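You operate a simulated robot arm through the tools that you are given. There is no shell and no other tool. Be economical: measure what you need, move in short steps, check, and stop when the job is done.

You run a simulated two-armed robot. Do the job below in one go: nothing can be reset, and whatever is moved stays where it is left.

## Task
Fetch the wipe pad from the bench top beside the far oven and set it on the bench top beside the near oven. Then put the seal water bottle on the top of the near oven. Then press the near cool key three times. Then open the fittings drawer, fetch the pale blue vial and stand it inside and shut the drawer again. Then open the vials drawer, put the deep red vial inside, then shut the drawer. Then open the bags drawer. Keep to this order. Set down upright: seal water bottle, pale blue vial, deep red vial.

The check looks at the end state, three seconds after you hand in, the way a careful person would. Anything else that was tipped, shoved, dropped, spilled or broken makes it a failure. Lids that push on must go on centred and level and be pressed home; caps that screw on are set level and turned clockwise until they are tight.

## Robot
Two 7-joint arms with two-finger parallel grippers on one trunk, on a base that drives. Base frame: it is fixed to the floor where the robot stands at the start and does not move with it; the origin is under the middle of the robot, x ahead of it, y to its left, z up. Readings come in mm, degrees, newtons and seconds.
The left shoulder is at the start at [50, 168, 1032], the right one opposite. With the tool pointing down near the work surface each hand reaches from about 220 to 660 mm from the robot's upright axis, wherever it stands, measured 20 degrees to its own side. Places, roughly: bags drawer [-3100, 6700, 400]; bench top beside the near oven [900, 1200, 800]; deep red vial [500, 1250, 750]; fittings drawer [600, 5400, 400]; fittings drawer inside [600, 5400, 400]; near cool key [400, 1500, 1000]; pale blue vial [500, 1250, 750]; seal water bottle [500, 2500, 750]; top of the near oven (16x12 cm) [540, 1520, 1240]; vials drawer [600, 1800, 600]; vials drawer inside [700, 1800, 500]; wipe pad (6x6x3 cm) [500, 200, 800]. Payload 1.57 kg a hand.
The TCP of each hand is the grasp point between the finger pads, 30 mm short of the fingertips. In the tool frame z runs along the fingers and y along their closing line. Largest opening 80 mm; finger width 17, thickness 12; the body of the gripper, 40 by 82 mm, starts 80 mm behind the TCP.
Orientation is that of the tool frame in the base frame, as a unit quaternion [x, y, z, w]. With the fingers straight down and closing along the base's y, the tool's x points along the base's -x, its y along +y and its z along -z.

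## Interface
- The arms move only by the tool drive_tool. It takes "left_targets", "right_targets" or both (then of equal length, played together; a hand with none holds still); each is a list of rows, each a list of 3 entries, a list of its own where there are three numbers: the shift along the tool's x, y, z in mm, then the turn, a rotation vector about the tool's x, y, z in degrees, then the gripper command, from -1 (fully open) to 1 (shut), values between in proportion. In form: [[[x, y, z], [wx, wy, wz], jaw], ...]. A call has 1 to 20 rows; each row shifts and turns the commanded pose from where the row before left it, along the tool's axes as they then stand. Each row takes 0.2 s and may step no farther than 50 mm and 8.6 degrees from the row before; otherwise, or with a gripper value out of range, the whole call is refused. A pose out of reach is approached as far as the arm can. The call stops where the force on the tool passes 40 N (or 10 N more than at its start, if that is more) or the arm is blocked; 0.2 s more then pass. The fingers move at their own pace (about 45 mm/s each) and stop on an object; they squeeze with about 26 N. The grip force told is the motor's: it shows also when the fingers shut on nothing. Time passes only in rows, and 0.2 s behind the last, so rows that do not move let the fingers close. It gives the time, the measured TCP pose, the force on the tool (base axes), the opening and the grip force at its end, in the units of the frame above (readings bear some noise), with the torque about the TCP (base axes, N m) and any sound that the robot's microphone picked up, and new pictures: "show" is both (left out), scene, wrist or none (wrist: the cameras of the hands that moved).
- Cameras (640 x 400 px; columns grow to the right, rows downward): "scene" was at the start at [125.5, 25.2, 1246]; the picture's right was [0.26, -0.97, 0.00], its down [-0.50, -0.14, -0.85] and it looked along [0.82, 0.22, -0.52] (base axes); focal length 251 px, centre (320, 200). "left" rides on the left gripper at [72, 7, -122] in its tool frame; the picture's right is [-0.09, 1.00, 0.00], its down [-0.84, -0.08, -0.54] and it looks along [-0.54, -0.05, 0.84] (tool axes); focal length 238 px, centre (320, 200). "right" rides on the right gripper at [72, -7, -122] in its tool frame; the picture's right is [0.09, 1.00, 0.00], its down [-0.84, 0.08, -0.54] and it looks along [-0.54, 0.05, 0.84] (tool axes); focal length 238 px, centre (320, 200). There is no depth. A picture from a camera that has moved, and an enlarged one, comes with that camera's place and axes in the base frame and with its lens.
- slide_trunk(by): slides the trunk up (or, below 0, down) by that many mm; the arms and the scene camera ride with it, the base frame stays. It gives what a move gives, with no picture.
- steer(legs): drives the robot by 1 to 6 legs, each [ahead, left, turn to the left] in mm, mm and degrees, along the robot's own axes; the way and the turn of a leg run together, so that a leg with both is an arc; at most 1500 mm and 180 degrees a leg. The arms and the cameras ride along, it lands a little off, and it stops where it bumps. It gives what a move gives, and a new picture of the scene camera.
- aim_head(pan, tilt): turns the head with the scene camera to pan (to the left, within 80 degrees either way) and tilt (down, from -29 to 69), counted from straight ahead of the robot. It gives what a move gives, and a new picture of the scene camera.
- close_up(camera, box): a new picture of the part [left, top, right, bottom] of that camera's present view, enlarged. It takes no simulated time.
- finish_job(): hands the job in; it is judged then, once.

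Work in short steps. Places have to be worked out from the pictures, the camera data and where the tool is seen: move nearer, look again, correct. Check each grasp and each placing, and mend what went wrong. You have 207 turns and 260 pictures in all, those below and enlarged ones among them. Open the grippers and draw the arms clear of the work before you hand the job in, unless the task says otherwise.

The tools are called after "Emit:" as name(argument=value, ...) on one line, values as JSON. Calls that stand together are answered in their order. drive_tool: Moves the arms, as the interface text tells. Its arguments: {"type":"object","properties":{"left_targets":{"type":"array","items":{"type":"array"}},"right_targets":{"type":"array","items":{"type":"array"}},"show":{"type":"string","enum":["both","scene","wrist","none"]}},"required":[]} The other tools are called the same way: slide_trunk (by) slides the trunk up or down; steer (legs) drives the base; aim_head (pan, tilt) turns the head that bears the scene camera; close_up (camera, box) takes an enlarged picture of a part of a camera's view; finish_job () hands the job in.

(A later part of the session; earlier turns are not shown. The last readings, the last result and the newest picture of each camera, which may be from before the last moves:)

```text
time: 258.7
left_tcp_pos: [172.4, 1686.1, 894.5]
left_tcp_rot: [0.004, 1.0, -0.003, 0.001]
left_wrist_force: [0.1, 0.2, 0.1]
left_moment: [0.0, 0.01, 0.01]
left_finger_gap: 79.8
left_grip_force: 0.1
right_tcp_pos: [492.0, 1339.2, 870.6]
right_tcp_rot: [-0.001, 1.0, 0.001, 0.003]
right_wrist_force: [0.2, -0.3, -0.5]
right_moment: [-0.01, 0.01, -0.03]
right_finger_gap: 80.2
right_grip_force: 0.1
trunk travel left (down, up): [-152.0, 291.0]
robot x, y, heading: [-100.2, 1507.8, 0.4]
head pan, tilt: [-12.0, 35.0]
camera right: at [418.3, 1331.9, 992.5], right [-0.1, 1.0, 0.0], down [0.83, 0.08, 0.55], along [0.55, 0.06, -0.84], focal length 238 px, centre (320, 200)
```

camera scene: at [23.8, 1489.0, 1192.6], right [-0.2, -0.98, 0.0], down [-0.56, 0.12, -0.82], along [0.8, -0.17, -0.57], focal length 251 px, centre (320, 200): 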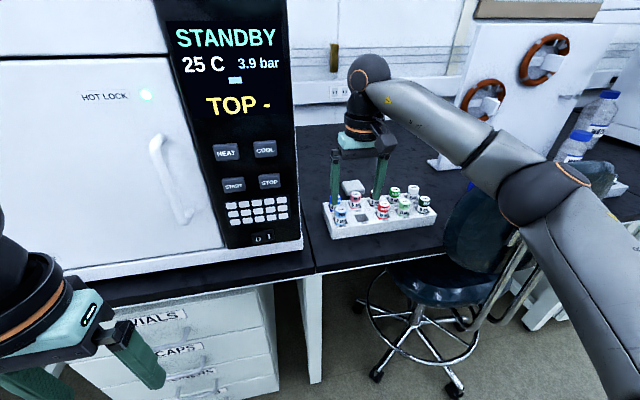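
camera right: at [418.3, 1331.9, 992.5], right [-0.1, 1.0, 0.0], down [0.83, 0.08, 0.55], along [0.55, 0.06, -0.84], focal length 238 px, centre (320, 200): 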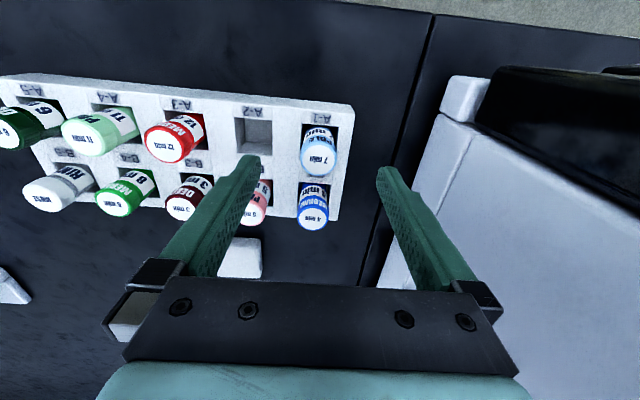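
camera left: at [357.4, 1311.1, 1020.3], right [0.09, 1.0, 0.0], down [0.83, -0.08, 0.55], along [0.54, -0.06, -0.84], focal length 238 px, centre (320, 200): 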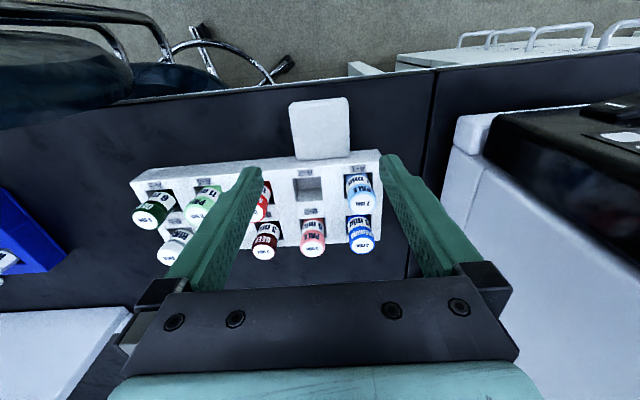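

Refined: cap at [486, 1337.5, 834], rack top about 798. I'll shift slightly, descend to TCP z≈833 and look before closing.

Emit:
drive_tool(right_targets=[[[5, -1.5, 0], [0, 0, 0], -1], [[0, 0, 20], [0, 0, 0], -1], [[0, 0, 17], [0, 0, 0], -1], [[0, 0, 0], [0, 0, 0], -1]], show="both")

Emit:
close_up(camera="scene", box=[300, 130, 460, 250])

```text
time: 259.7
left_tcp_pos: [173.2, 1687.0, 896.5]
left_tcp_rot: [0.005, 1.0, -0.003, 0.002]
left_wrist_force: [-0.1, -0.2, 0.0]
left_moment: [-0.02, 0.01, -0.03]
left_finger_gap: 80.1
left_grip_force: 0.0
right_tcp_pos: [486.1, 1338.5, 833.4]
right_tcp_rot: [-0.002, 1.0, 0.002, 0.004]
right_wrist_force: [0.0, -1.0, 0.6]
right_moment: [0.03, 0.0, 0.01]
right_finger_gap: 80.0
right_grip_force: 0.0
trunk travel left (down, up): [-152.0, 291.0]
robot x, y, heading: [-102.7, 1503.5, 0.2]
head pan, tilt: [-12.0, 35.0]
camera scene: at [23.9, 1489.0, 1192.6], right [-0.2, -0.98, 0.0], down [-0.56, 0.12, -0.82], along [0.8, -0.17, -0.57], focal length 251 px, centre (320, 200)
camera right: at [412.7, 1331.2, 955.7], right [-0.1, 1.0, 0.0], down [0.83, 0.08, 0.55], along [0.55, 0.06, -0.84], focal length 238 px, centre (320, 200)
```

scene: 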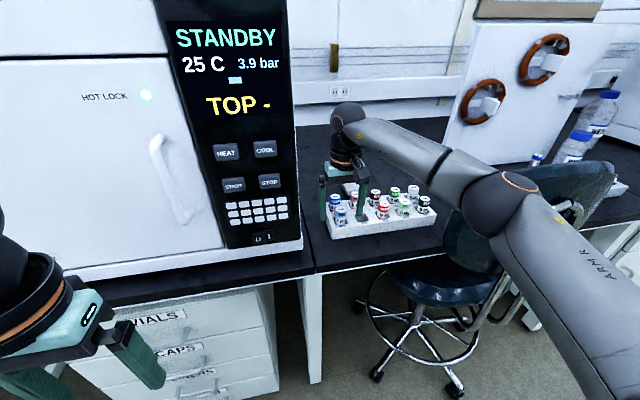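
right: 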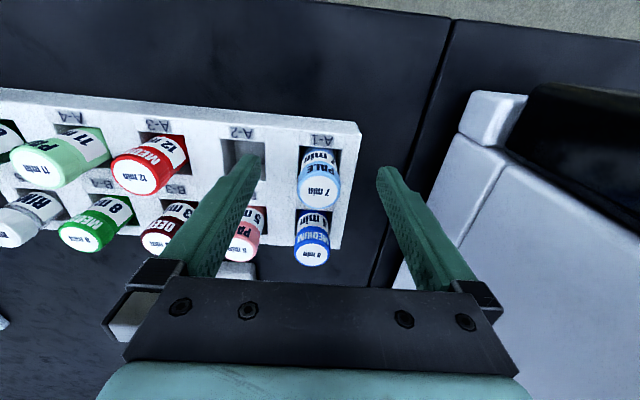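

```text
3.33 times, centred on (380, 190) of scene
camera zoom: at [23.9, 1489.0, 1192.6], right [-0.2, -0.98, 0.0], down [-0.56, 0.12, -0.82], along [0.8, -0.17, -0.57], focal length 838 px, centre (120, 233)
```

zoom: 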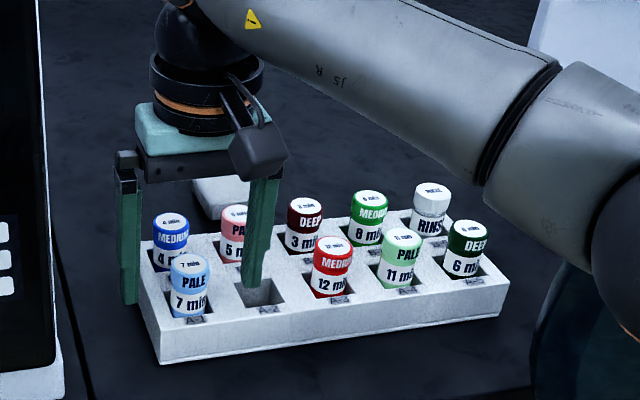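

The fingers straddle the pale blue vial and are well aligned. Closing.

Emit:
drive_tool(right_targets=[[[0, 0, 0], [0, 0, 0], 0], [[0, 0, 0], [0, 0, 0], 0.6], [[0, 0, 0], [0, 0, 0], 1], [[0, 0, 0], [0, 0, 0], 1], [[0, 0, 0], [0, 0, 0], 1], [[0, 0, -15], [0, 0, 0], 1], [[0, 0, -25], [0, 0, 0], 1], [[0, 0, -30], [0, 0, 0], 1], [[0, 0, -30], [0, 0, 0], 1]], show="both")

```text
time: 261.7
left_tcp_pos: [172.0, 1685.9, 895.7]
left_tcp_rot: [0.005, 1.0, -0.003, 0.002]
left_wrist_force: [0.5, -0.1, -0.8]
left_moment: [-0.02, -0.02, 0.0]
left_finger_gap: 80.0
left_grip_force: 0.0
right_tcp_pos: [485.7, 1336.1, 933.4]
right_tcp_rot: [-0.001, 1.0, 0.003, 0.004]
right_wrist_force: [0.3, 0.5, 0.2]
right_moment: [-0.01, 0.01, -0.03]
right_finger_gap: 26.3
right_grip_force: 26.2
trunk travel left (down, up): [-152.0, 291.0]
robot x, y, heading: [-100.5, 1502.8, 0.2]
head pan, tilt: [-12.0, 35.0]
camera scene: at [23.8, 1489.1, 1192.6], right [-0.2, -0.98, 0.0], down [-0.56, 0.12, -0.82], along [0.8, -0.17, -0.57], focal length 251 px, centre (320, 200)
camera right: at [412.0, 1329.6, 1056.1], right [-0.1, 1.0, 0.0], down [0.83, 0.08, 0.55], along [0.55, 0.06, -0.84], focal length 238 px, centre (320, 200)
```

scene: 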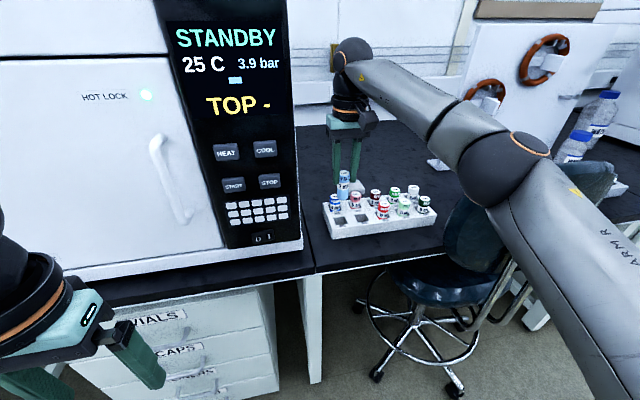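
right: 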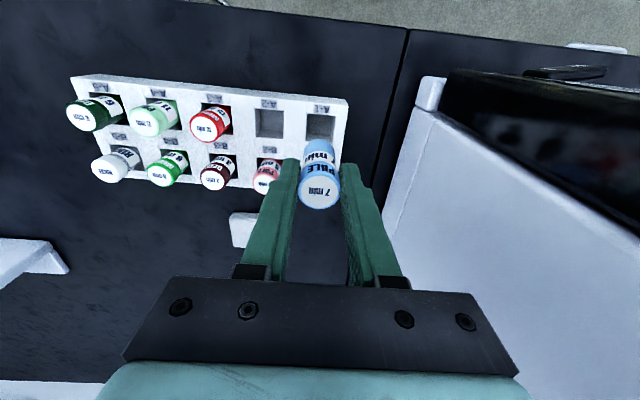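

The vial is out. I'll zoom to gauge how far its bottom is below the fingertips.

Emit:
close_up(camera="scene", box=[310, 110, 400, 220])

```text
3.64 times, centred on (355, 165) of scene
camera zoom: at [23.8, 1489.1, 1192.6], right [-0.2, -0.98, 0.0], down [-0.56, 0.12, -0.82], along [0.8, -0.17, -0.57], focal length 914 px, centre (193, 327)
```

zoom: 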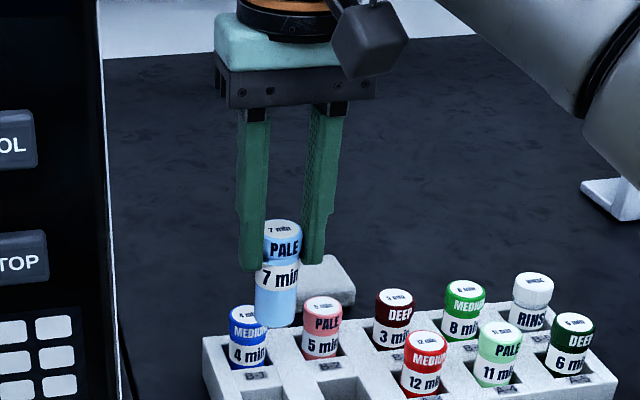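

The bottom is about 67 mm below the TCP. I'll draw the vial in and drive back to the open drawer, stopping short of it.

Emit:
drive_tool(right_targets=[[[30, 0, -10], [0, 0, 0], 1], [[40, 0, 0], [0, 0, 0], 1], [[40, 0, 0], [0, 0, 0], 1], [[40, 0, 0], [0, 0, 0], 1]], show="none")

Emit:
steer(legs=[[-590, 0, 0], [0, 1400, 0], [0, 1400, 0], [0, 1360, 0]])

```text
time: 262.7
left_tcp_pos: [172.3, 1686.2, 894.8]
left_tcp_rot: [0.005, 1.0, -0.002, 0.001]
left_wrist_force: [0.7, -0.3, -0.4]
left_moment: [-0.01, 0.0, 0.04]
left_finger_gap: 80.0
left_grip_force: 0.0
right_tcp_pos: [335.2, 1337.6, 944.6]
right_tcp_rot: [-0.001, 1.0, 0.002, 0.003]
right_wrist_force: [0.2, 0.4, -0.3]
right_moment: [0.0, 0.01, -0.02]
right_finger_gap: 26.2
right_grip_force: 26.3
trunk travel left (down, up): [-152.0, 291.0]
robot x, y, heading: [-99.2, 1502.9, 0.3]
head pan, tilt: [-12.0, 35.0]
```

```text
time: 301.2
left_tcp_pos: [-377.3, 5765.2, 894.5]
left_tcp_rot: [0.013, 1.0, -0.003, 0.002]
left_wrist_force: [-0.4, -0.2, 0.6]
left_moment: [0.01, -0.04, -0.03]
left_finger_gap: 80.0
left_grip_force: 0.0
right_tcp_pos: [-220.8, 5414.1, 942.6]
right_tcp_rot: [0.007, 1.0, 0.003, 0.004]
right_wrist_force: [-0.2, -0.6, 0.0]
right_moment: [0.01, 0.01, 0.02]
right_finger_gap: 26.2
right_grip_force: 26.0
trunk travel left (down, up): [-152.0, 291.0]
robot x, y, heading: [-654.3, 5588.6, -0.6]
head pan, tilt: [-12.0, 35.0]
camera scene: at [-529.6, 5571.2, 1192.6], right [-0.22, -0.98, 0.0], down [-0.56, 0.12, -0.82], along [0.8, -0.18, -0.57], focal length 251 px, centre (320, 200)
```

scene: 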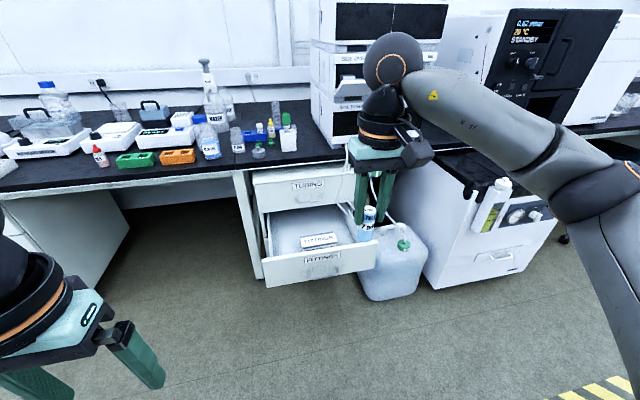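

I'll approach with the hand over the drawer opening, then lower the trunk and look with the wrist camera.

Emit:
steer(legs=[[0, 80, 0.6], [310, 0, 0]])

Emit:
slide_trunk(by=-150)

Emit:
drive_tool(right_targets=[[[-40, 0, 0], [0, 0, 0], 1], [[-40, 0, 0], [0, 0, 0], 1], [[0, 0, 40], [0, 0, 0], 1], [[0, 0, 40], [0, 0, 0], 1], [[0, 0, 40], [0, 0, 0], 1], [[0, 0, 0], [0, 0, 0], 1]])

```text
time: 304.3
left_tcp_pos: [-70.9, 5849.1, 895.2]
left_tcp_rot: [0.008, 1.0, -0.003, 0.002]
left_wrist_force: [0.8, -1.0, 0.0]
left_moment: [0.01, -0.03, -0.01]
left_finger_gap: 80.2
left_grip_force: 0.1
right_tcp_pos: [89.3, 5499.2, 943.2]
right_tcp_rot: [0.001, 1.0, 0.003, 0.004]
right_wrist_force: [-0.5, -0.3, -0.7]
right_moment: [-0.01, 0.01, -0.02]
right_finger_gap: 26.1
right_grip_force: 26.2
trunk travel left (down, up): [-152.0, 291.0]
robot x, y, heading: [-346.7, 5670.4, -0.1]
head pan, tilt: [-12.0, 35.0]
camera scene: at [-221.2, 5654.0, 1192.5], right [-0.21, -0.98, 0.0], down [-0.56, 0.12, -0.82], along [0.8, -0.17, -0.57], focal length 251 px, centre (320, 200)
```

scene: 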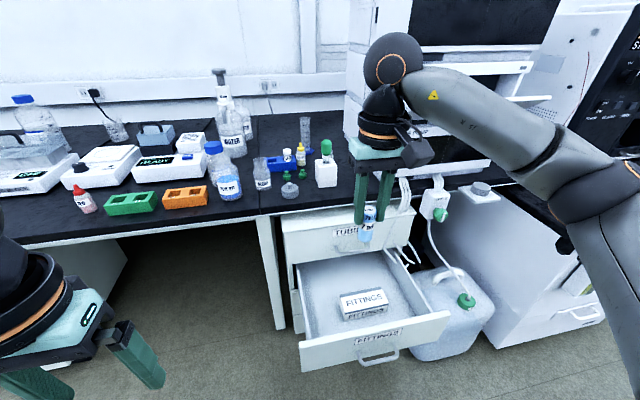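

```text
time: 306.0
left_tcp_pos: [-70.8, 5849.7, 744.7]
left_tcp_rot: [0.008, 1.0, -0.003, 0.002]
left_wrist_force: [-0.8, -0.7, 0.2]
left_moment: [0.01, 0.01, 0.0]
left_finger_gap: 80.3
left_grip_force: 0.1
right_tcp_pos: [88.7, 5501.2, 793.7]
right_tcp_rot: [0.001, 1.0, 0.003, 0.004]
right_wrist_force: [0.3, -0.4, 0.0]
right_moment: [-0.03, 0.01, -0.03]
right_finger_gap: 26.2
right_grip_force: 26.2
trunk travel left (down, up): [-2.0, 441.0]
robot x, y, heading: [-348.6, 5671.4, 0.2]
head pan, tilt: [-12.0, 35.0]
```

```text
time: 307.4
left_tcp_pos: [-71.9, 5849.6, 745.8]
left_tcp_rot: [0.008, 1.0, -0.002, 0.001]
left_wrist_force: [-0.5, 0.4, 0.3]
left_moment: [0.01, 0.02, 0.0]
left_finger_gap: 80.1
left_grip_force: 0.1
right_tcp_pos: [170.9, 5499.4, 672.9]
right_tcp_rot: [0.0, 1.0, 0.003, 0.003]
right_wrist_force: [-1.1, -0.1, -0.8]
right_moment: [-0.01, 0.0, 0.0]
right_finger_gap: 26.2
right_grip_force: 25.8
trunk travel left (down, up): [-2.0, 441.0]
robot x, y, heading: [-343.7, 5674.0, 0.1]
head pan, tilt: [-12.0, 35.0]
camera scene: at [-221.3, 5654.0, 1042.6], right [-0.21, -0.98, 0.0], down [-0.56, 0.12, -0.82], along [0.8, -0.17, -0.57], focal length 251 px, centre (320, 200)
camera right: at [97.1, 5492.6, 795.4], right [-0.09, 1.0, 0.0], down [0.83, 0.07, 0.55], along [0.55, 0.05, -0.84], focal length 238 px, centre (320, 200)
```

scene: 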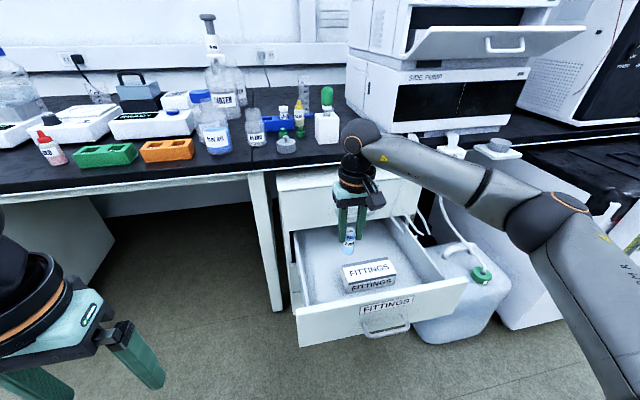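
right: 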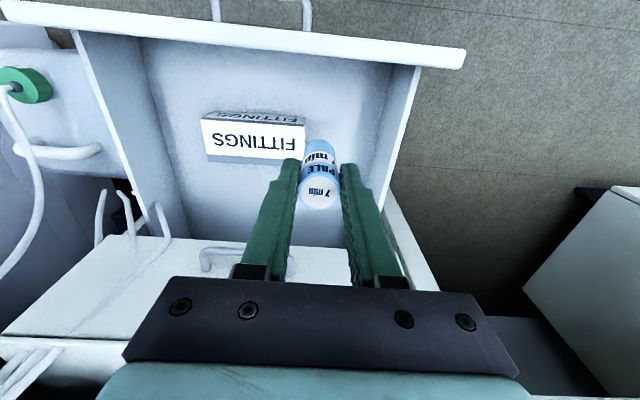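

The drawer holds a box, and there's free floor to its left. I'll shift to about [190, 5530] and descend part way.

Emit:
drive_tool(right_targets=[[[-20, 31, 0], [0, 0, 0], 1], [[0, 0, 40], [0, 0, 0], 1], [[0, 0, 40], [0, 0, 0], 1], [[0, 0, 40], [0, 0, 0], 1], [[0, 0, 40], [0, 0, 0], 1], [[0, 0, 0], [0, 0, 0], 1]])

```text
time: 308.8
left_tcp_pos: [-70.4, 5848.6, 745.2]
left_tcp_rot: [0.008, 1.0, -0.003, 0.002]
left_wrist_force: [0.2, -0.1, 0.0]
left_moment: [0.0, 0.03, -0.01]
left_finger_gap: 80.1
left_grip_force: 0.2
right_tcp_pos: [191.4, 5531.2, 510.3]
right_tcp_rot: [0.001, 1.0, 0.003, 0.003]
right_wrist_force: [0.1, -1.4, -0.5]
right_moment: [-0.01, 0.0, 0.0]
right_finger_gap: 26.2
right_grip_force: 26.1
trunk travel left (down, up): [-2.0, 441.0]
robot x, y, heading: [-344.8, 5666.8, 0.1]
head pan, tilt: [-12.0, 35.0]
camera scene: at [-221.3, 5654.0, 1042.6], right [-0.21, -0.98, 0.0], down [-0.56, 0.12, -0.82], along [0.8, -0.17, -0.57], focal length 251 px, centre (320, 200)
camera right: at [117.8, 5523.8, 634.0], right [-0.09, 1.0, 0.0], down [0.83, 0.07, 0.55], along [0.55, 0.05, -0.84], focal length 238 px, centre (320, 200)
```

scene: 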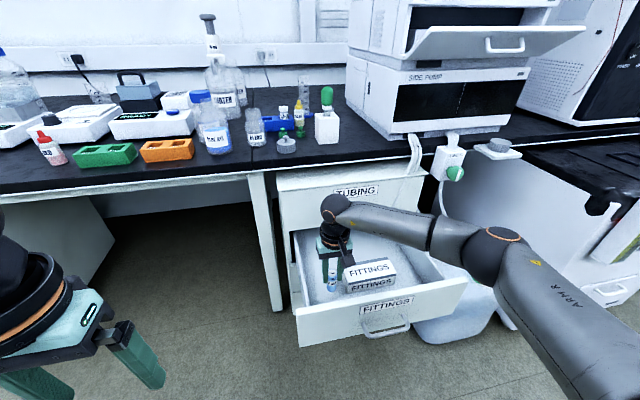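
right: 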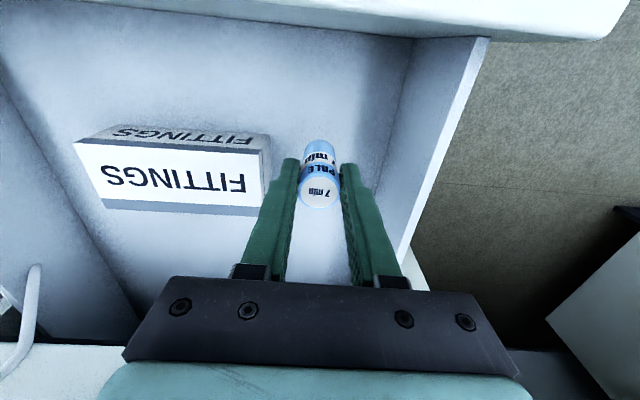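

Clear of the box. I'll descend 35 mm and read the force.

Emit:
drive_tool(right_targets=[[[0, 0, 15], [0, 0, 0], 1], [[0, 0, 12], [0, 0, 0], 1], [[0, 0, 8], [0, 0, 0], 1], [[0, 0, 0], [0, 0, 0], 1]], show="none")

Emit:
close_up(camera="scene", box=[290, 190, 420, 330])

```text
time: 309.8
left_tcp_pos: [-71.3, 5849.5, 744.7]
left_tcp_rot: [0.008, 1.0, -0.003, 0.002]
left_wrist_force: [0.4, 0.2, 0.7]
left_moment: [-0.01, 0.01, 0.02]
left_finger_gap: 80.1
left_grip_force: 0.0
right_tcp_pos: [190.9, 5531.4, 477.1]
right_tcp_rot: [0.001, 1.0, 0.003, 0.004]
right_wrist_force: [-0.3, 0.4, -0.3]
right_moment: [-0.02, -0.02, 0.0]
right_finger_gap: 26.4
right_grip_force: 25.8
trunk travel left (down, up): [-2.0, 441.0]
robot x, y, heading: [-345.5, 5668.3, -0.1]
head pan, tilt: [-12.0, 35.0]
```

```text
2.86 times, centred on (355, 260) of scene
camera zoom: at [-221.3, 5654.0, 1042.6], right [-0.21, -0.98, 0.0], down [-0.56, 0.12, -0.82], along [0.8, -0.17, -0.57], focal length 718 px, centre (220, 29)
```

zoom: 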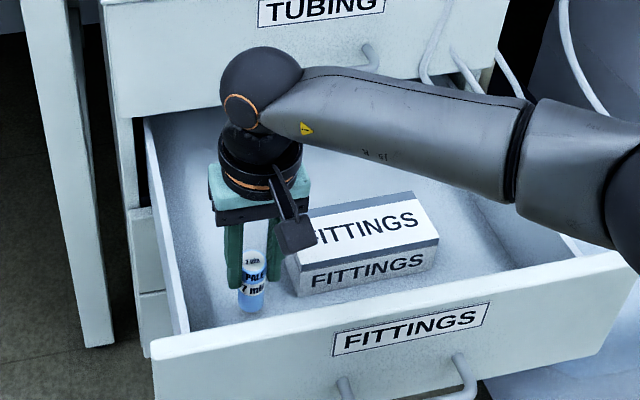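

No contact yet (bottom ≈410). I'll continue down gently.

Emit:
drive_tool(right_targets=[[[0, 0, 5], [0, 0, 0], 1], [[0, 0, 5], [0, 0, 0], 1], [[0, 0, 4], [0, 0, 0], 1]], show="none")

Emit:
drive_tool(right_targets=[[[0, 0, 3], [0, 0, 0], 1], [[0, 0, 3], [0, 0, 0], 1], [[0, 0, 0], [0, 0, 0], 1]], show="none")

```text
time: 310.6
left_tcp_pos: [-70.3, 5851.9, 744.3]
left_tcp_rot: [0.008, 1.0, -0.003, 0.003]
left_wrist_force: [1.0, -0.5, 0.2]
left_moment: [0.01, -0.01, 0.0]
left_finger_gap: 80.0
left_grip_force: 0.1
right_tcp_pos: [191.4, 5531.7, 465.6]
right_tcp_rot: [0.001, 1.0, 0.001, 0.003]
right_wrist_force: [-2.4, -0.5, 3.7]
right_moment: [-0.05, 0.06, -0.03]
right_finger_gap: 26.1
right_grip_force: 25.5
trunk travel left (down, up): [-2.0, 441.0]
robot x, y, heading: [-347.9, 5668.2, 0.1]
head pan, tilt: [-12.0, 35.0]
```

```text
time: 311.4
left_tcp_pos: [-70.6, 5849.6, 747.1]
left_tcp_rot: [0.008, 1.0, -0.003, 0.003]
left_wrist_force: [0.8, 0.2, 0.6]
left_moment: [0.03, 0.0, 0.0]
left_finger_gap: 79.8
left_grip_force: 0.1
right_tcp_pos: [191.9, 5533.5, 460.7]
right_tcp_rot: [0.002, 1.0, 0.003, 0.004]
right_wrist_force: [0.6, -2.0, 15.4]
right_moment: [-0.12, -0.13, -0.03]
right_finger_gap: 26.1
right_grip_force: 26.1
trunk travel left (down, up): [-2.0, 441.0]
robot x, y, heading: [-342.4, 5673.7, -0.1]
head pan, tilt: [-12.0, 35.0]
```

Contact made: the vial rests on the drawer floor. I'll ease up 3 mm, open and rise.

Emit:
drive_tool(right_targets=[[[0, 0, -3], [0, 0, 0], 1], [[0, 0, 0], [0, 0, 0], 0.2], [[0, 0, 0], [0, 0, 0], -0.3], [[0, 0, 0], [0, 0, 0], -0.4], [[0, 0, -25], [0, 0, 0], -0.4], [[0, 0, -40], [0, 0, 0], -0.4], [[0, 0, -40], [0, 0, 0], -0.4], [[0, 0, -40], [0, 0, 0], -0.4]], show="wrist")

```text
time: 313.2
left_tcp_pos: [-70.9, 5849.8, 744.1]
left_tcp_rot: [0.008, 1.0, -0.002, 0.002]
left_wrist_force: [-0.6, -0.4, -1.4]
left_moment: [-0.04, 0.01, 0.03]
left_finger_gap: 80.0
left_grip_force: 0.1
right_tcp_pos: [189.9, 5529.8, 608.0]
right_tcp_rot: [0.001, 1.0, 0.002, 0.004]
right_wrist_force: [-0.4, 0.7, -1.4]
right_moment: [-0.02, -0.05, -0.02]
right_finger_gap: 55.9
right_grip_force: 0.1
trunk travel left (down, up): [-2.0, 441.0]
robot x, y, heading: [-345.2, 5670.0, 0.1]
head pan, tilt: [-12.0, 35.0]
camera right: at [116.6, 5522.4, 729.9], right [-0.09, 1.0, 0.0], down [0.83, 0.07, 0.55], along [0.55, 0.05, -0.84], focal length 238 px, centre (320, 200)
```

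right: 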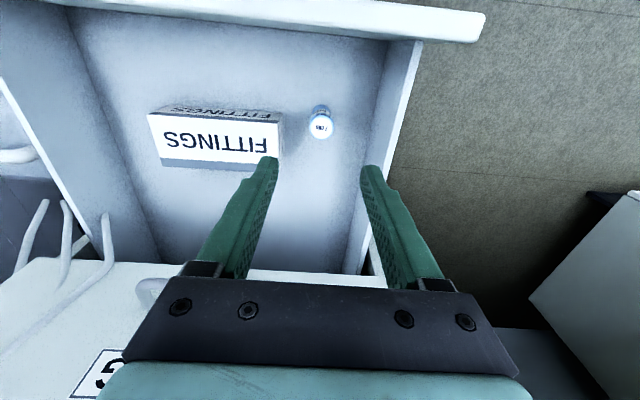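

The pale blue vial stands upright in the drawer. To shut it I'll bring the closed fingers in front of the drawer, tips tilted forward, at y≈5530 beside the handle.

Emit:
drive_tool(right_targets=[[[45, 0, 0], [0, 0, 0], -0.4], [[45, 0, 0], [0, 0, 0], 0.5], [[45, 0, 0], [0, 0, 0], 1], [[45, 0, 0], [0, 0, 0], 1], [[0, 0, 0], [0, -8.3, 0], 1], [[0, 0, 0], [0, -8.3, 0], 1], [[0, 0, 0], [0, -8.3, 0], 1], [[16, 0, 34], [0, 0, 0], 1], [[16, 0, 34], [0, 0, 0], 1], [[16, 0, 34], [0, 0, 0], 1], [[16, 0, 34], [0, 0, 0], 1], [[0, 0, 0], [0, 0, 0], 1]])

```text
time: 315.8
left_tcp_pos: [-71.9, 5850.7, 744.7]
left_tcp_rot: [0.008, 1.0, -0.003, 0.002]
left_wrist_force: [0.8, 0.6, 0.5]
left_moment: [-0.06, 0.0, 0.0]
left_finger_gap: 80.1
left_grip_force: 0.1
right_tcp_pos: [13.1, 5532.3, 455.7]
right_tcp_rot: [0.001, 0.976, 0.002, 0.22]
right_wrist_force: [0.1, -1.0, -0.2]
right_moment: [0.0, -0.02, -0.01]
right_finger_gap: 0.0
right_grip_force: 21.6
trunk travel left (down, up): [-2.0, 441.0]
robot x, y, heading: [-343.5, 5671.3, 0.2]
head pan, tilt: [-12.0, 35.0]
camera scene: at [-221.3, 5654.0, 1042.6], right [-0.21, -0.98, 0.0], down [-0.56, 0.12, -0.82], along [0.8, -0.17, -0.57], focal length 251 px, centre (320, 200)
camera right: at [-105.6, 5526.1, 534.9], right [-0.08, 1.0, -0.03], down [0.53, 0.07, 0.85], along [0.85, 0.05, -0.53], focal length 238 px, centre (320, 200)
```

scene: 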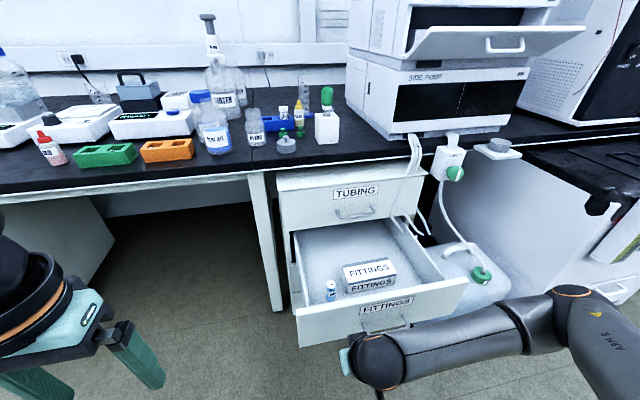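
right: 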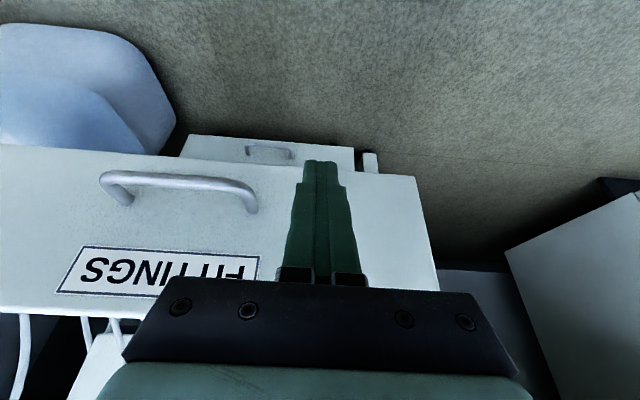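

The fist faces the drawer front (z 380–512) with tips at z≈428. I'll push in by driving forward, gently and in stages.

Emit:
steer(legs=[[60, 0, 0], [100, 0, 0], [100, 0, 0], [40, 0, 0]])

```text
time: 318.8
left_tcp_pos: [226.0, 5849.4, 745.3]
left_tcp_rot: [0.009, 1.0, -0.002, 0.001]
left_wrist_force: [-0.3, 0.1, -0.3]
left_moment: [0.04, -0.03, -0.05]
left_finger_gap: 80.1
left_grip_force: 0.1
right_tcp_pos: [310.1, 5532.3, 455.2]
right_tcp_rot: [0.002, 0.976, 0.002, 0.218]
right_wrist_force: [-0.6, -0.2, -0.2]
right_moment: [-0.02, 0.01, 0.02]
right_finger_gap: 0.0
right_grip_force: 21.8
trunk travel left (down, up): [-2.0, 441.0]
robot x, y, heading: [-50.2, 5673.4, -0.2]
head pan, tilt: [-12.0, 35.0]
camera scene: at [75.9, 5653.9, 1042.6], right [-0.21, -0.98, 0.0], down [-0.56, 0.12, -0.82], along [0.8, -0.17, -0.57], focal length 251 px, centre (320, 200)
```

scene: 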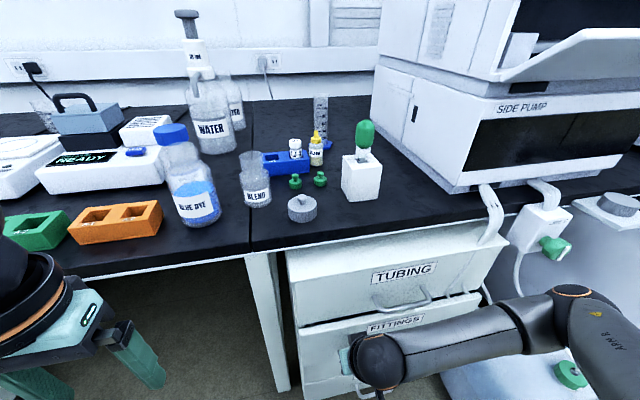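

About 45 mm remains. I'll finish with short, slow legs.

Emit:
steer(legs=[[12, 0, 0], [12, 0, 0], [10, 0, 0], [8, 0, 0]])

```text
time: 320.6
left_tcp_pos: [264.8, 5850.1, 745.1]
left_tcp_rot: [0.008, 1.0, -0.001, 0.001]
left_wrist_force: [0.2, 0.2, -0.3]
left_moment: [-0.04, 0.01, 0.02]
left_finger_gap: 80.1
left_grip_force: 0.1
right_tcp_pos: [339.3, 5533.9, 452.0]
right_tcp_rot: [-0.001, 0.978, 0.003, 0.208]
right_wrist_force: [0.2, -0.2, 0.2]
right_moment: [-0.02, 0.01, 0.0]
right_finger_gap: 0.0
right_grip_force: 21.5
trunk travel left (down, up): [-2.0, 441.0]
robot x, y, heading: [-9.6, 5670.4, 0.0]
head pan, tilt: [-12.0, 35.0]
stopped in leg 4: the force on the tool passed its limit at 47 N (the readings are from after the stop); the commanded pose is now the measured one
camera scene: at [113.9, 5653.7, 1042.5], right [-0.21, -0.98, 0.0], down [-0.56, 0.12, -0.82], along [0.8, -0.17, -0.57], focal length 251 px, centre (320, 200)
```

scene: 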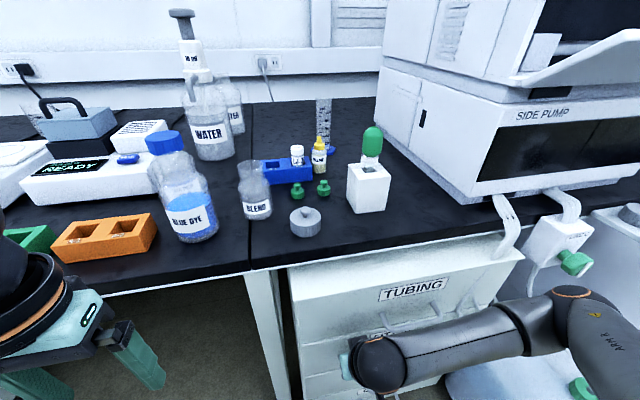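

It stopped at 47 N, presumably on its end stop. I'll back off and check that the front is flush.

Emit:
steer(legs=[[-300, 0, 0]])

Emit:
close_up(camera="scene", box=[260, 150, 440, 300])

```text
time: 322.7
left_tcp_pos: [-33.0, 5848.8, 744.5]
left_tcp_rot: [0.009, 1.0, -0.003, 0.002]
left_wrist_force: [0.1, -0.1, -0.1]
left_moment: [0.0, 0.01, 0.02]
left_finger_gap: 79.8
left_grip_force: 0.0
right_tcp_pos: [43.9, 5535.4, 452.4]
right_tcp_rot: [-0.002, 0.978, 0.004, 0.208]
right_wrist_force: [0.0, 1.0, 0.0]
right_moment: [-0.01, 0.01, 0.02]
right_finger_gap: 0.0
right_grip_force: 21.3
trunk travel left (down, up): [-2.0, 441.0]
robot x, y, heading: [-307.5, 5670.3, -0.1]
head pan, tilt: [-12.0, 35.0]
camera scene: at [-181.9, 5654.0, 1042.6], right [-0.21, -0.98, 0.0], down [-0.56, 0.12, -0.82], along [0.8, -0.17, -0.57], focal length 251 px, centre (320, 200)
```

scene: 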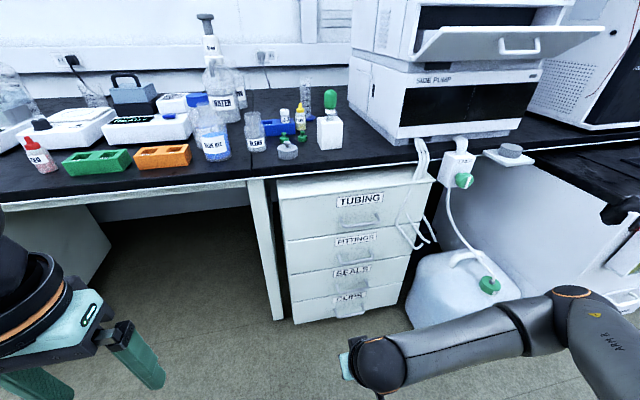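

```text
2.67 times, centred on (350, 225) of scene
camera zoom: at [-181.9, 5654.0, 1042.6], right [-0.21, -0.98, 0.0], down [-0.56, 0.12, -0.82], along [0.8, -0.17, -0.57], focal length 670 px, centre (240, 133)
```

zoom: 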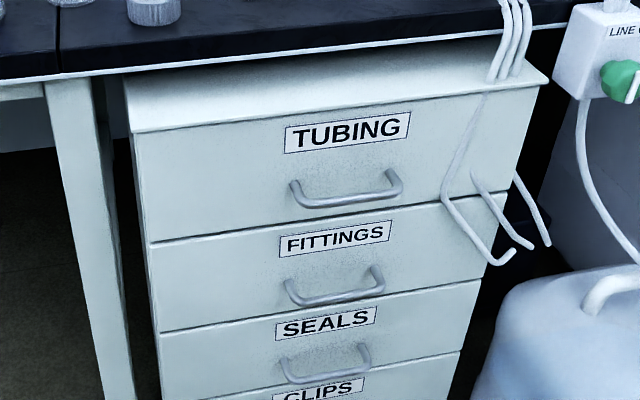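

FITTINGS is shut flush. Next the VIALS drawer, whose handle is near [330, 1770, 625]. I'll raise the trunk, set the handle-gripping orientation here in free space, and drive back.

Emit:
slide_trunk(by=170)

Emit:
drive_tool(right_targets=[[[0, 0, -40], [0, -7, 0], 0.25], [[0, 0, -40], [0, -7, 0], 0.25], [[0, 0, 0], [0, -7, 0], 0.25], [[0, 0, 0], [0, 0, 8.2], 0.25], [[0, 0, 0], [0, 0, 8.2], 0.25], [[0, 0, 0], [0, 0, 8.2], 0.25], [[0, 0, 0], [0, 0, 8.2], 0.25], [[0, 0, 0], [0, 0, 8.2], 0.25], [[0, 0, 0], [0, 0, 8.2], 0.25], [[0, 0, 0], [0, 0, 8.2], 0.25], [[0, 0, 0], [0, 0, 8.2], 0.25], [[0, 0, 0], [0, 0, 8.2], 0.25], [[0, 0, 0], [0, 0, 8.2], 0.25], [[0, 0, 0], [0, 0, 8], 0.25], [[0, 0, 0], [0, 0, 0], 0.25]], show="none")

Emit:
steer(legs=[[-350, 0, 0], [0, -1400, 0], [0, -1400, 0], [0, -850, 0]])

```text
time: 324.6
left_tcp_pos: [-32.6, 5849.3, 914.4]
left_tcp_rot: [0.009, 1.0, -0.003, 0.002]
left_wrist_force: [0.6, -0.7, -0.6]
left_moment: [0.01, -0.01, -0.01]
left_finger_gap: 80.4
left_grip_force: 0.1
right_tcp_pos: [42.8, 5533.6, 623.1]
right_tcp_rot: [-0.002, 0.978, 0.003, 0.208]
right_wrist_force: [0.5, -0.2, -0.1]
right_moment: [-0.02, 0.0, 0.04]
right_finger_gap: 0.2
right_grip_force: 21.1
trunk travel left (down, up): [-172.0, 271.0]
robot x, y, heading: [-304.8, 5670.7, -0.2]
head pan, tilt: [-12.0, 35.0]
```

```text
time: 328.0
left_tcp_pos: [-32.6, 5850.0, 915.0]
left_tcp_rot: [0.009, 1.0, -0.002, 0.002]
left_wrist_force: [1.1, 0.3, -0.4]
left_moment: [-0.01, -0.02, 0.02]
left_finger_gap: 80.1
left_grip_force: 0.1
right_tcp_pos: [43.3, 5555.9, 726.6]
right_tcp_rot: [0.658, 0.616, 0.332, 0.277]
right_wrist_force: [-0.3, -0.3, -0.3]
right_moment: [0.0, -0.02, 0.0]
right_finger_gap: 30.1
right_grip_force: 0.0
trunk travel left (down, up): [-172.0, 271.0]
robot x, y, heading: [-307.9, 5668.8, 0.0]
head pan, tilt: [-12.0, 35.0]
stopped in row 15 (right hand): the arm was blocked; the commanded pose is now the measured one
```

```text
time: 361.7
left_tcp_pos: [-340.2, 2212.9, 915.3]
left_tcp_rot: [0.005, 1.0, -0.001, 0.002]
left_wrist_force: [-0.2, -0.4, -0.6]
left_moment: [-0.02, 0.01, -0.01]
left_finger_gap: 80.0
left_grip_force: 0.0
right_tcp_pos: [-262.7, 1919.4, 726.2]
right_tcp_rot: [0.656, 0.618, 0.333, 0.276]
right_wrist_force: [0.0, -0.7, -0.5]
right_moment: [-0.01, -0.02, -0.02]
right_finger_gap: 30.0
right_grip_force: 0.1
trunk travel left (down, up): [-172.0, 271.0]
robot x, y, heading: [-616.7, 2027.3, 0.4]
head pan, tilt: [-12.0, 35.0]
camera scene: at [-488.1, 2016.1, 1212.6], right [-0.2, -0.98, 0.0], down [-0.56, 0.12, -0.82], along [0.8, -0.17, -0.57], focal length 251 px, centre (320, 200)
```

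scene: 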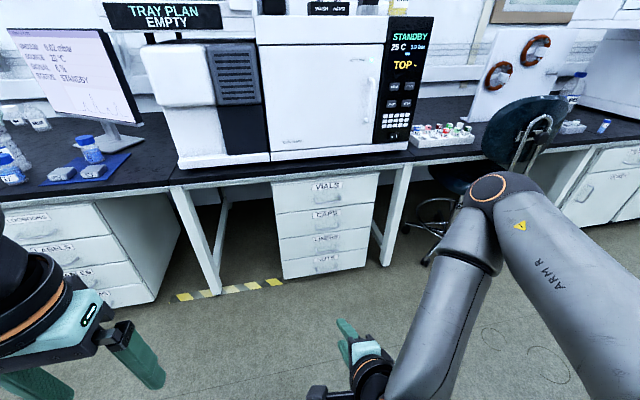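

The orientation turn ended slightly short because the arm folded too close. I'll extend the right hand outward to loosen it, then check its pose.

Emit:
drive_tool(right_targets=[[[-28, 25, 25], [0, 0, 0], 0.25], [[-28, 25, 25], [0, 0, 0], 0.25], [[-28, 25, 25], [0, 0, 0], 0.25], [[-28, 25, 25], [0, 0, 0], 0.25], [[0, 0, 0], [0, 0, 0], 0.25]], show="wrist")

```text
time: 362.9
left_tcp_pos: [-338.7, 2213.1, 914.9]
left_tcp_rot: [0.005, 1.0, -0.002, 0.001]
left_wrist_force: [-0.9, -0.8, 0.7]
left_moment: [-0.03, 0.01, 0.01]
left_finger_gap: 80.0
left_grip_force: 0.1
right_tcp_pos: [-117.4, 1826.4, 751.5]
right_tcp_rot: [0.656, 0.618, 0.333, 0.277]
right_wrist_force: [0.3, 0.3, -0.2]
right_moment: [0.03, -0.05, 0.0]
right_finger_gap: 29.8
right_grip_force: 0.0
right hand out of reach, approached as far as the arm can: row 1, 2, 3
trunk travel left (down, up): [-172.0, 271.0]
robot x, y, heading: [-610.6, 2030.8, 0.4]
head pan, tilt: [-12.0, 35.0]
camera right: at [-215.6, 1893.5, 830.4], right [0.63, 0.01, 0.78], down [-0.38, -0.87, 0.32], along [0.68, -0.5, -0.54], focal length 238 px, centre (320, 200)
```

right: 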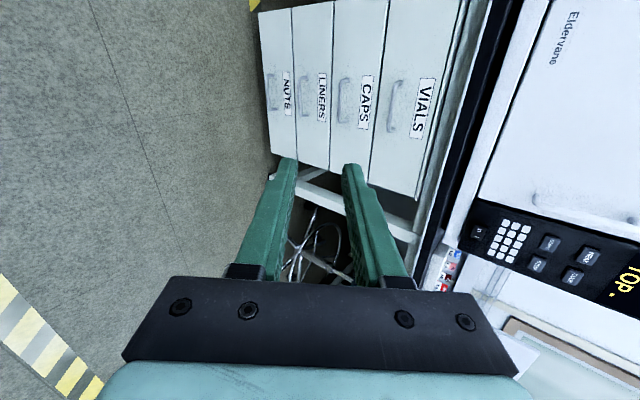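

I'll fix the orientation with one small turn and drive forward 250 mm for a closer look at the VIALS handle (estimated [326, 1812, ~610]).

Emit:
drive_tool(right_targets=[[[0, 0, 0], [6, -3, -4.6], 0.25], [[0, 0, 0], [0, 0, 0], 0.25]], show="none")

Emit:
steer(legs=[[250, 0, 0]])

Emit:
drive_tool(right_targets=[[[0, 0, 0], [0, 0, 0], 0.25]], show="wrist")

```text
time: 363.5
left_tcp_pos: [-340.0, 2212.8, 915.7]
left_tcp_rot: [0.005, 1.0, -0.003, 0.002]
left_wrist_force: [0.3, 0.1, 0.0]
left_moment: [0.04, -0.03, -0.01]
left_finger_gap: 79.9
left_grip_force: 0.0
right_tcp_pos: [-116.4, 1828.3, 752.2]
right_tcp_rot: [0.653, 0.654, 0.27, 0.27]
right_wrist_force: [0.5, 0.2, -0.5]
right_moment: [-0.03, 0.04, -0.01]
right_finger_gap: 30.0
right_grip_force: 0.1
trunk travel left (down, up): [-172.0, 271.0]
robot x, y, heading: [-613.1, 2032.2, 0.4]
head pan, tilt: [-12.0, 35.0]
```

```text
time: 365.3
left_tcp_pos: [-96.1, 2213.9, 914.9]
left_tcp_rot: [0.006, 1.0, -0.001, 0.002]
left_wrist_force: [0.1, 0.0, 0.3]
left_moment: [0.0, -0.02, -0.01]
left_finger_gap: 80.0
left_grip_force: 0.2
right_tcp_pos: [127.8, 1830.9, 752.1]
right_tcp_rot: [0.653, 0.653, 0.272, 0.271]
right_wrist_force: [-0.1, 0.1, -0.1]
right_moment: [0.02, 0.0, -0.01]
right_finger_gap: 29.9
right_grip_force: 0.1
trunk travel left (down, up): [-172.0, 271.0]
robot x, y, heading: [-369.5, 2033.1, 0.3]
head pan, tilt: [-12.0, 35.0]
camera scene: at [-244.0, 2017.9, 1212.5], right [-0.2, -0.98, 0.0], down [-0.56, 0.12, -0.82], along [0.8, -0.16, -0.57], focal length 251 px, centre (320, 200)
```

scene: 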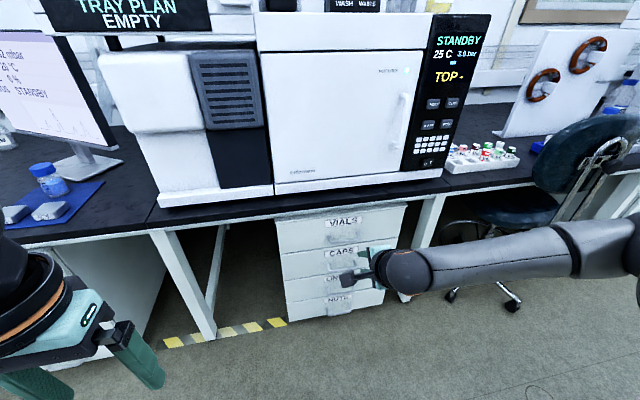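

```text
time: 365.7
left_tcp_pos: [-96.2, 2215.6, 915.8]
left_tcp_rot: [0.005, 1.0, -0.002, 0.001]
left_wrist_force: [-0.2, 0.2, 0.6]
left_moment: [0.01, 0.03, 0.02]
left_finger_gap: 80.3
left_grip_force: 0.1
right_tcp_pos: [129.3, 1830.1, 751.9]
right_tcp_rot: [0.653, 0.653, 0.272, 0.27]
right_wrist_force: [0.4, 0.1, 0.3]
right_moment: [0.05, -0.01, 0.02]
right_finger_gap: 30.1
right_grip_force: 0.0
trunk travel left (down, up): [-172.0, 271.0]
robot x, y, heading: [-363.5, 2037.5, 0.4]
head pan, tilt: [-12.0, 35.0]
camera right: at [35.6, 1902.0, 834.1], right [0.7, 0.09, 0.71], down [-0.33, -0.84, 0.44], along [0.63, -0.54, -0.56], focal length 238 px, centre (320, 200)
```

right: 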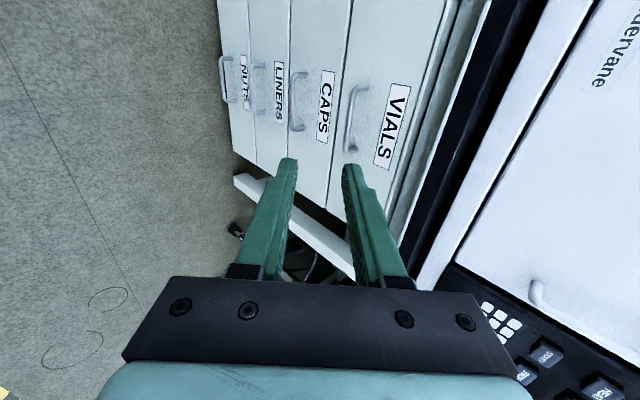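

Calibrating on the FITTINGS grip, the VIALS bar is at about [326, 1811, 617]. I'll drive 45 mm closer and go to the pre-grasp point.

Emit:
steer(legs=[[45, 0, 0]])

Emit:
drive_tool(right_targets=[[[-6, 4, 36], [0, 0, 0], 0.25], [[-6, 4, 36], [0, 0, 0], 0.25], [[-7, 4, 36], [0, 0, 0], 0.25], [[0, 0, 0], [0, 0, 0], 0.25]], show="wrist")

```text
time: 366.6
left_tcp_pos: [-50.9, 2215.4, 914.8]
left_tcp_rot: [0.006, 1.0, -0.001, 0.002]
left_wrist_force: [-0.1, -0.3, 0.2]
left_moment: [-0.01, 0.01, -0.01]
left_finger_gap: 79.8
left_grip_force: 0.1
right_tcp_pos: [172.3, 1831.5, 752.2]
right_tcp_rot: [0.653, 0.653, 0.272, 0.271]
right_wrist_force: [0.3, 0.4, 0.1]
right_moment: [-0.02, -0.02, 0.01]
right_finger_gap: 30.2
right_grip_force: 0.0
trunk travel left (down, up): [-172.0, 271.0]
robot x, y, heading: [-323.1, 2029.5, 0.4]
head pan, tilt: [-12.0, 35.0]
camera scene: at [-198.7, 2018.2, 1212.5], right [-0.2, -0.98, 0.0], down [-0.56, 0.12, -0.82], along [0.8, -0.16, -0.57], focal length 251 px, centre (320, 200)
```

scene: 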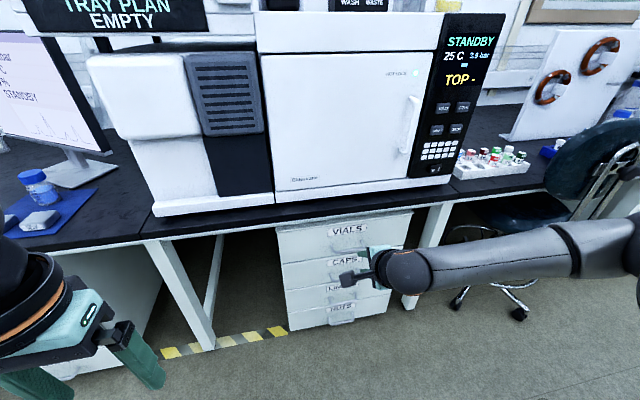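

```text
time: 367.6
left_tcp_pos: [-50.2, 2215.1, 915.5]
left_tcp_rot: [0.005, 1.0, -0.001, 0.002]
left_wrist_force: [-0.3, 0.1, -0.6]
left_moment: [0.03, -0.05, -0.04]
left_finger_gap: 80.1
left_grip_force: 0.1
right_tcp_pos: [256.2, 1811.2, 684.5]
right_tcp_rot: [0.652, 0.654, 0.272, 0.271]
right_wrist_force: [0.4, -0.2, 0.0]
right_moment: [-0.02, 0.02, -0.02]
right_finger_gap: 29.8
right_grip_force: 0.0
trunk travel left (down, up): [-172.0, 271.0]
robot x, y, heading: [-322.7, 2034.4, 0.5]
head pan, tilt: [-12.0, 35.0]
camera right: at [164.7, 1883.8, 765.7], right [0.7, 0.09, 0.71], down [-0.33, -0.84, 0.44], along [0.63, -0.54, -0.56], focal length 238 px, centre (320, 200)
```

right: 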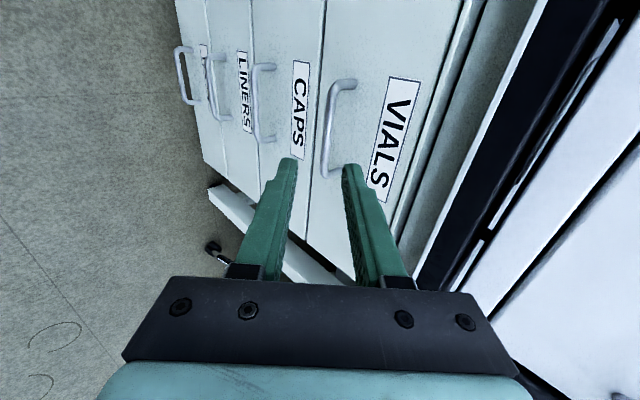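

The bar is a bit further and about 18 mm towards the upper finger. I'll correct that and advance 60 mm.

Emit:
drive_tool(right_targets=[[[0, 9, 20], [0, 0, 0], 0.25], [[0, 8, 20], [0, 0, 0], 0.25], [[0, 0, 20], [0, 0, 0], 0.25], [[0, 0, 0], [0, 0, 0], 0.25]], show="wrist")

```text
time: 368.6
left_tcp_pos: [-50.3, 2215.2, 915.1]
left_tcp_rot: [0.005, 1.0, -0.002, 0.002]
left_wrist_force: [0.5, -0.2, 1.1]
left_moment: [0.03, -0.01, 0.01]
left_finger_gap: 80.1
left_grip_force: 0.0
right_tcp_pos: [312.0, 1811.5, 654.4]
right_tcp_rot: [0.652, 0.655, 0.27, 0.271]
right_wrist_force: [-0.8, -0.3, -0.1]
right_moment: [0.01, -0.02, -0.02]
right_finger_gap: 30.1
right_grip_force: 0.0
trunk travel left (down, up): [-172.0, 271.0]
robot x, y, heading: [-324.5, 2033.1, 0.3]
head pan, tilt: [-12.0, 35.0]
camera right: at [219.7, 1883.6, 735.8], right [0.7, 0.09, 0.71], down [-0.33, -0.84, 0.44], along [0.63, -0.54, -0.56], focal length 238 px, centre (320, 200)
```

right: 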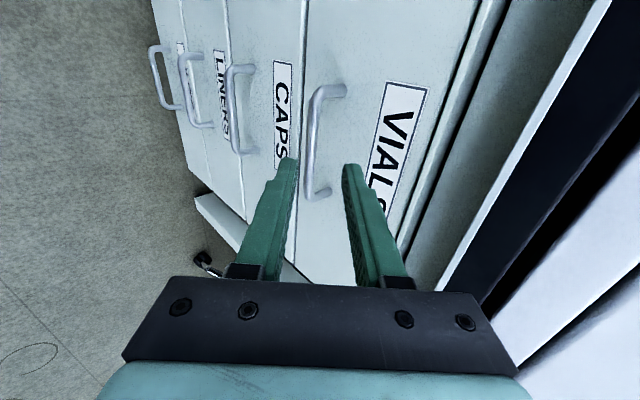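

This matches the FITTINGS picture 57 mm before the grip. I'll repeat that advance.

Emit:
drive_tool(right_targets=[[[-4, -1, 20], [0, 0, 0], 0.25], [[-4, -1, 20], [0, 0, 0], 0.25], [[-4, -1, 17], [0, 0, 0], 0.25], [[0, 0, 0], [0, 0, 0], 0.25]], show="wrist")

```text
time: 369.6
left_tcp_pos: [-51.2, 2215.3, 915.5]
left_tcp_rot: [0.006, 1.0, -0.003, 0.001]
left_wrist_force: [0.0, -0.3, -0.5]
left_moment: [0.04, -0.01, 0.01]
left_finger_gap: 80.0
left_grip_force: 0.0
right_tcp_pos: [351.1, 1799.2, 611.3]
right_tcp_rot: [0.653, 0.653, 0.271, 0.271]
right_wrist_force: [0.0, 0.3, 1.3]
right_moment: [0.01, 0.02, -0.01]
right_finger_gap: 30.1
right_grip_force: 0.0
trunk travel left (down, up): [-172.0, 271.0]
robot x, y, heading: [-323.6, 2031.7, 0.5]
head pan, tilt: [-12.0, 35.0]
camera right: at [257.9, 1871.1, 692.8], right [0.7, 0.09, 0.71], down [-0.33, -0.84, 0.44], along [0.63, -0.54, -0.56], focal length 238 px, centre (320, 200)
```

right: 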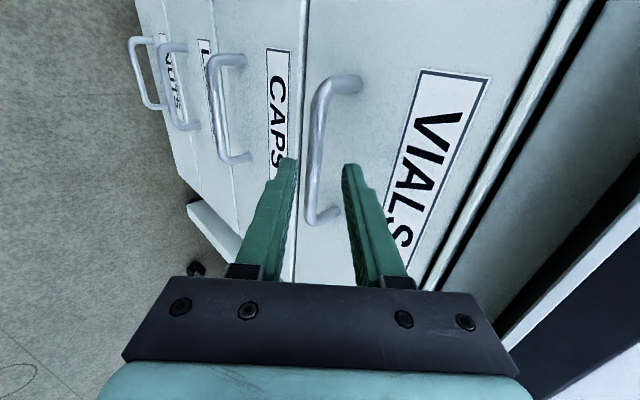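

Nearly the same view as at the earlier grip. I'll go 11 mm more and close.

Emit:
drive_tool(right_targets=[[[0, 0, 11], [0, 0, 0], 0.25], [[0, 0, 0], [0, 0, 0], 0.25], [[0, 0, 0], [0, 0, 0], 0.7], [[0, 0, 0], [0, 0, 0], 1], [[0, 0, 0], [0, 0, 0], 1], [[0, 0, 0], [0, 0, 0], 1]], show="none")

```text
time: 371.0
left_tcp_pos: [-50.0, 2215.0, 915.2]
left_tcp_rot: [0.006, 1.0, -0.001, 0.002]
left_wrist_force: [0.6, -1.0, -0.6]
left_moment: [0.02, 0.01, 0.0]
left_finger_gap: 79.8
left_grip_force: 0.0
right_tcp_pos: [355.9, 1798.1, 599.5]
right_tcp_rot: [0.653, 0.655, 0.268, 0.269]
right_wrist_force: [-20.0, 1.1, -9.2]
right_moment: [-0.09, 0.56, -0.16]
right_finger_gap: 10.6
right_grip_force: 29.0
trunk travel left (down, up): [-172.0, 271.0]
robot x, y, heading: [-321.9, 2032.5, 0.6]
head pan, tilt: [-12.0, 35.0]
```

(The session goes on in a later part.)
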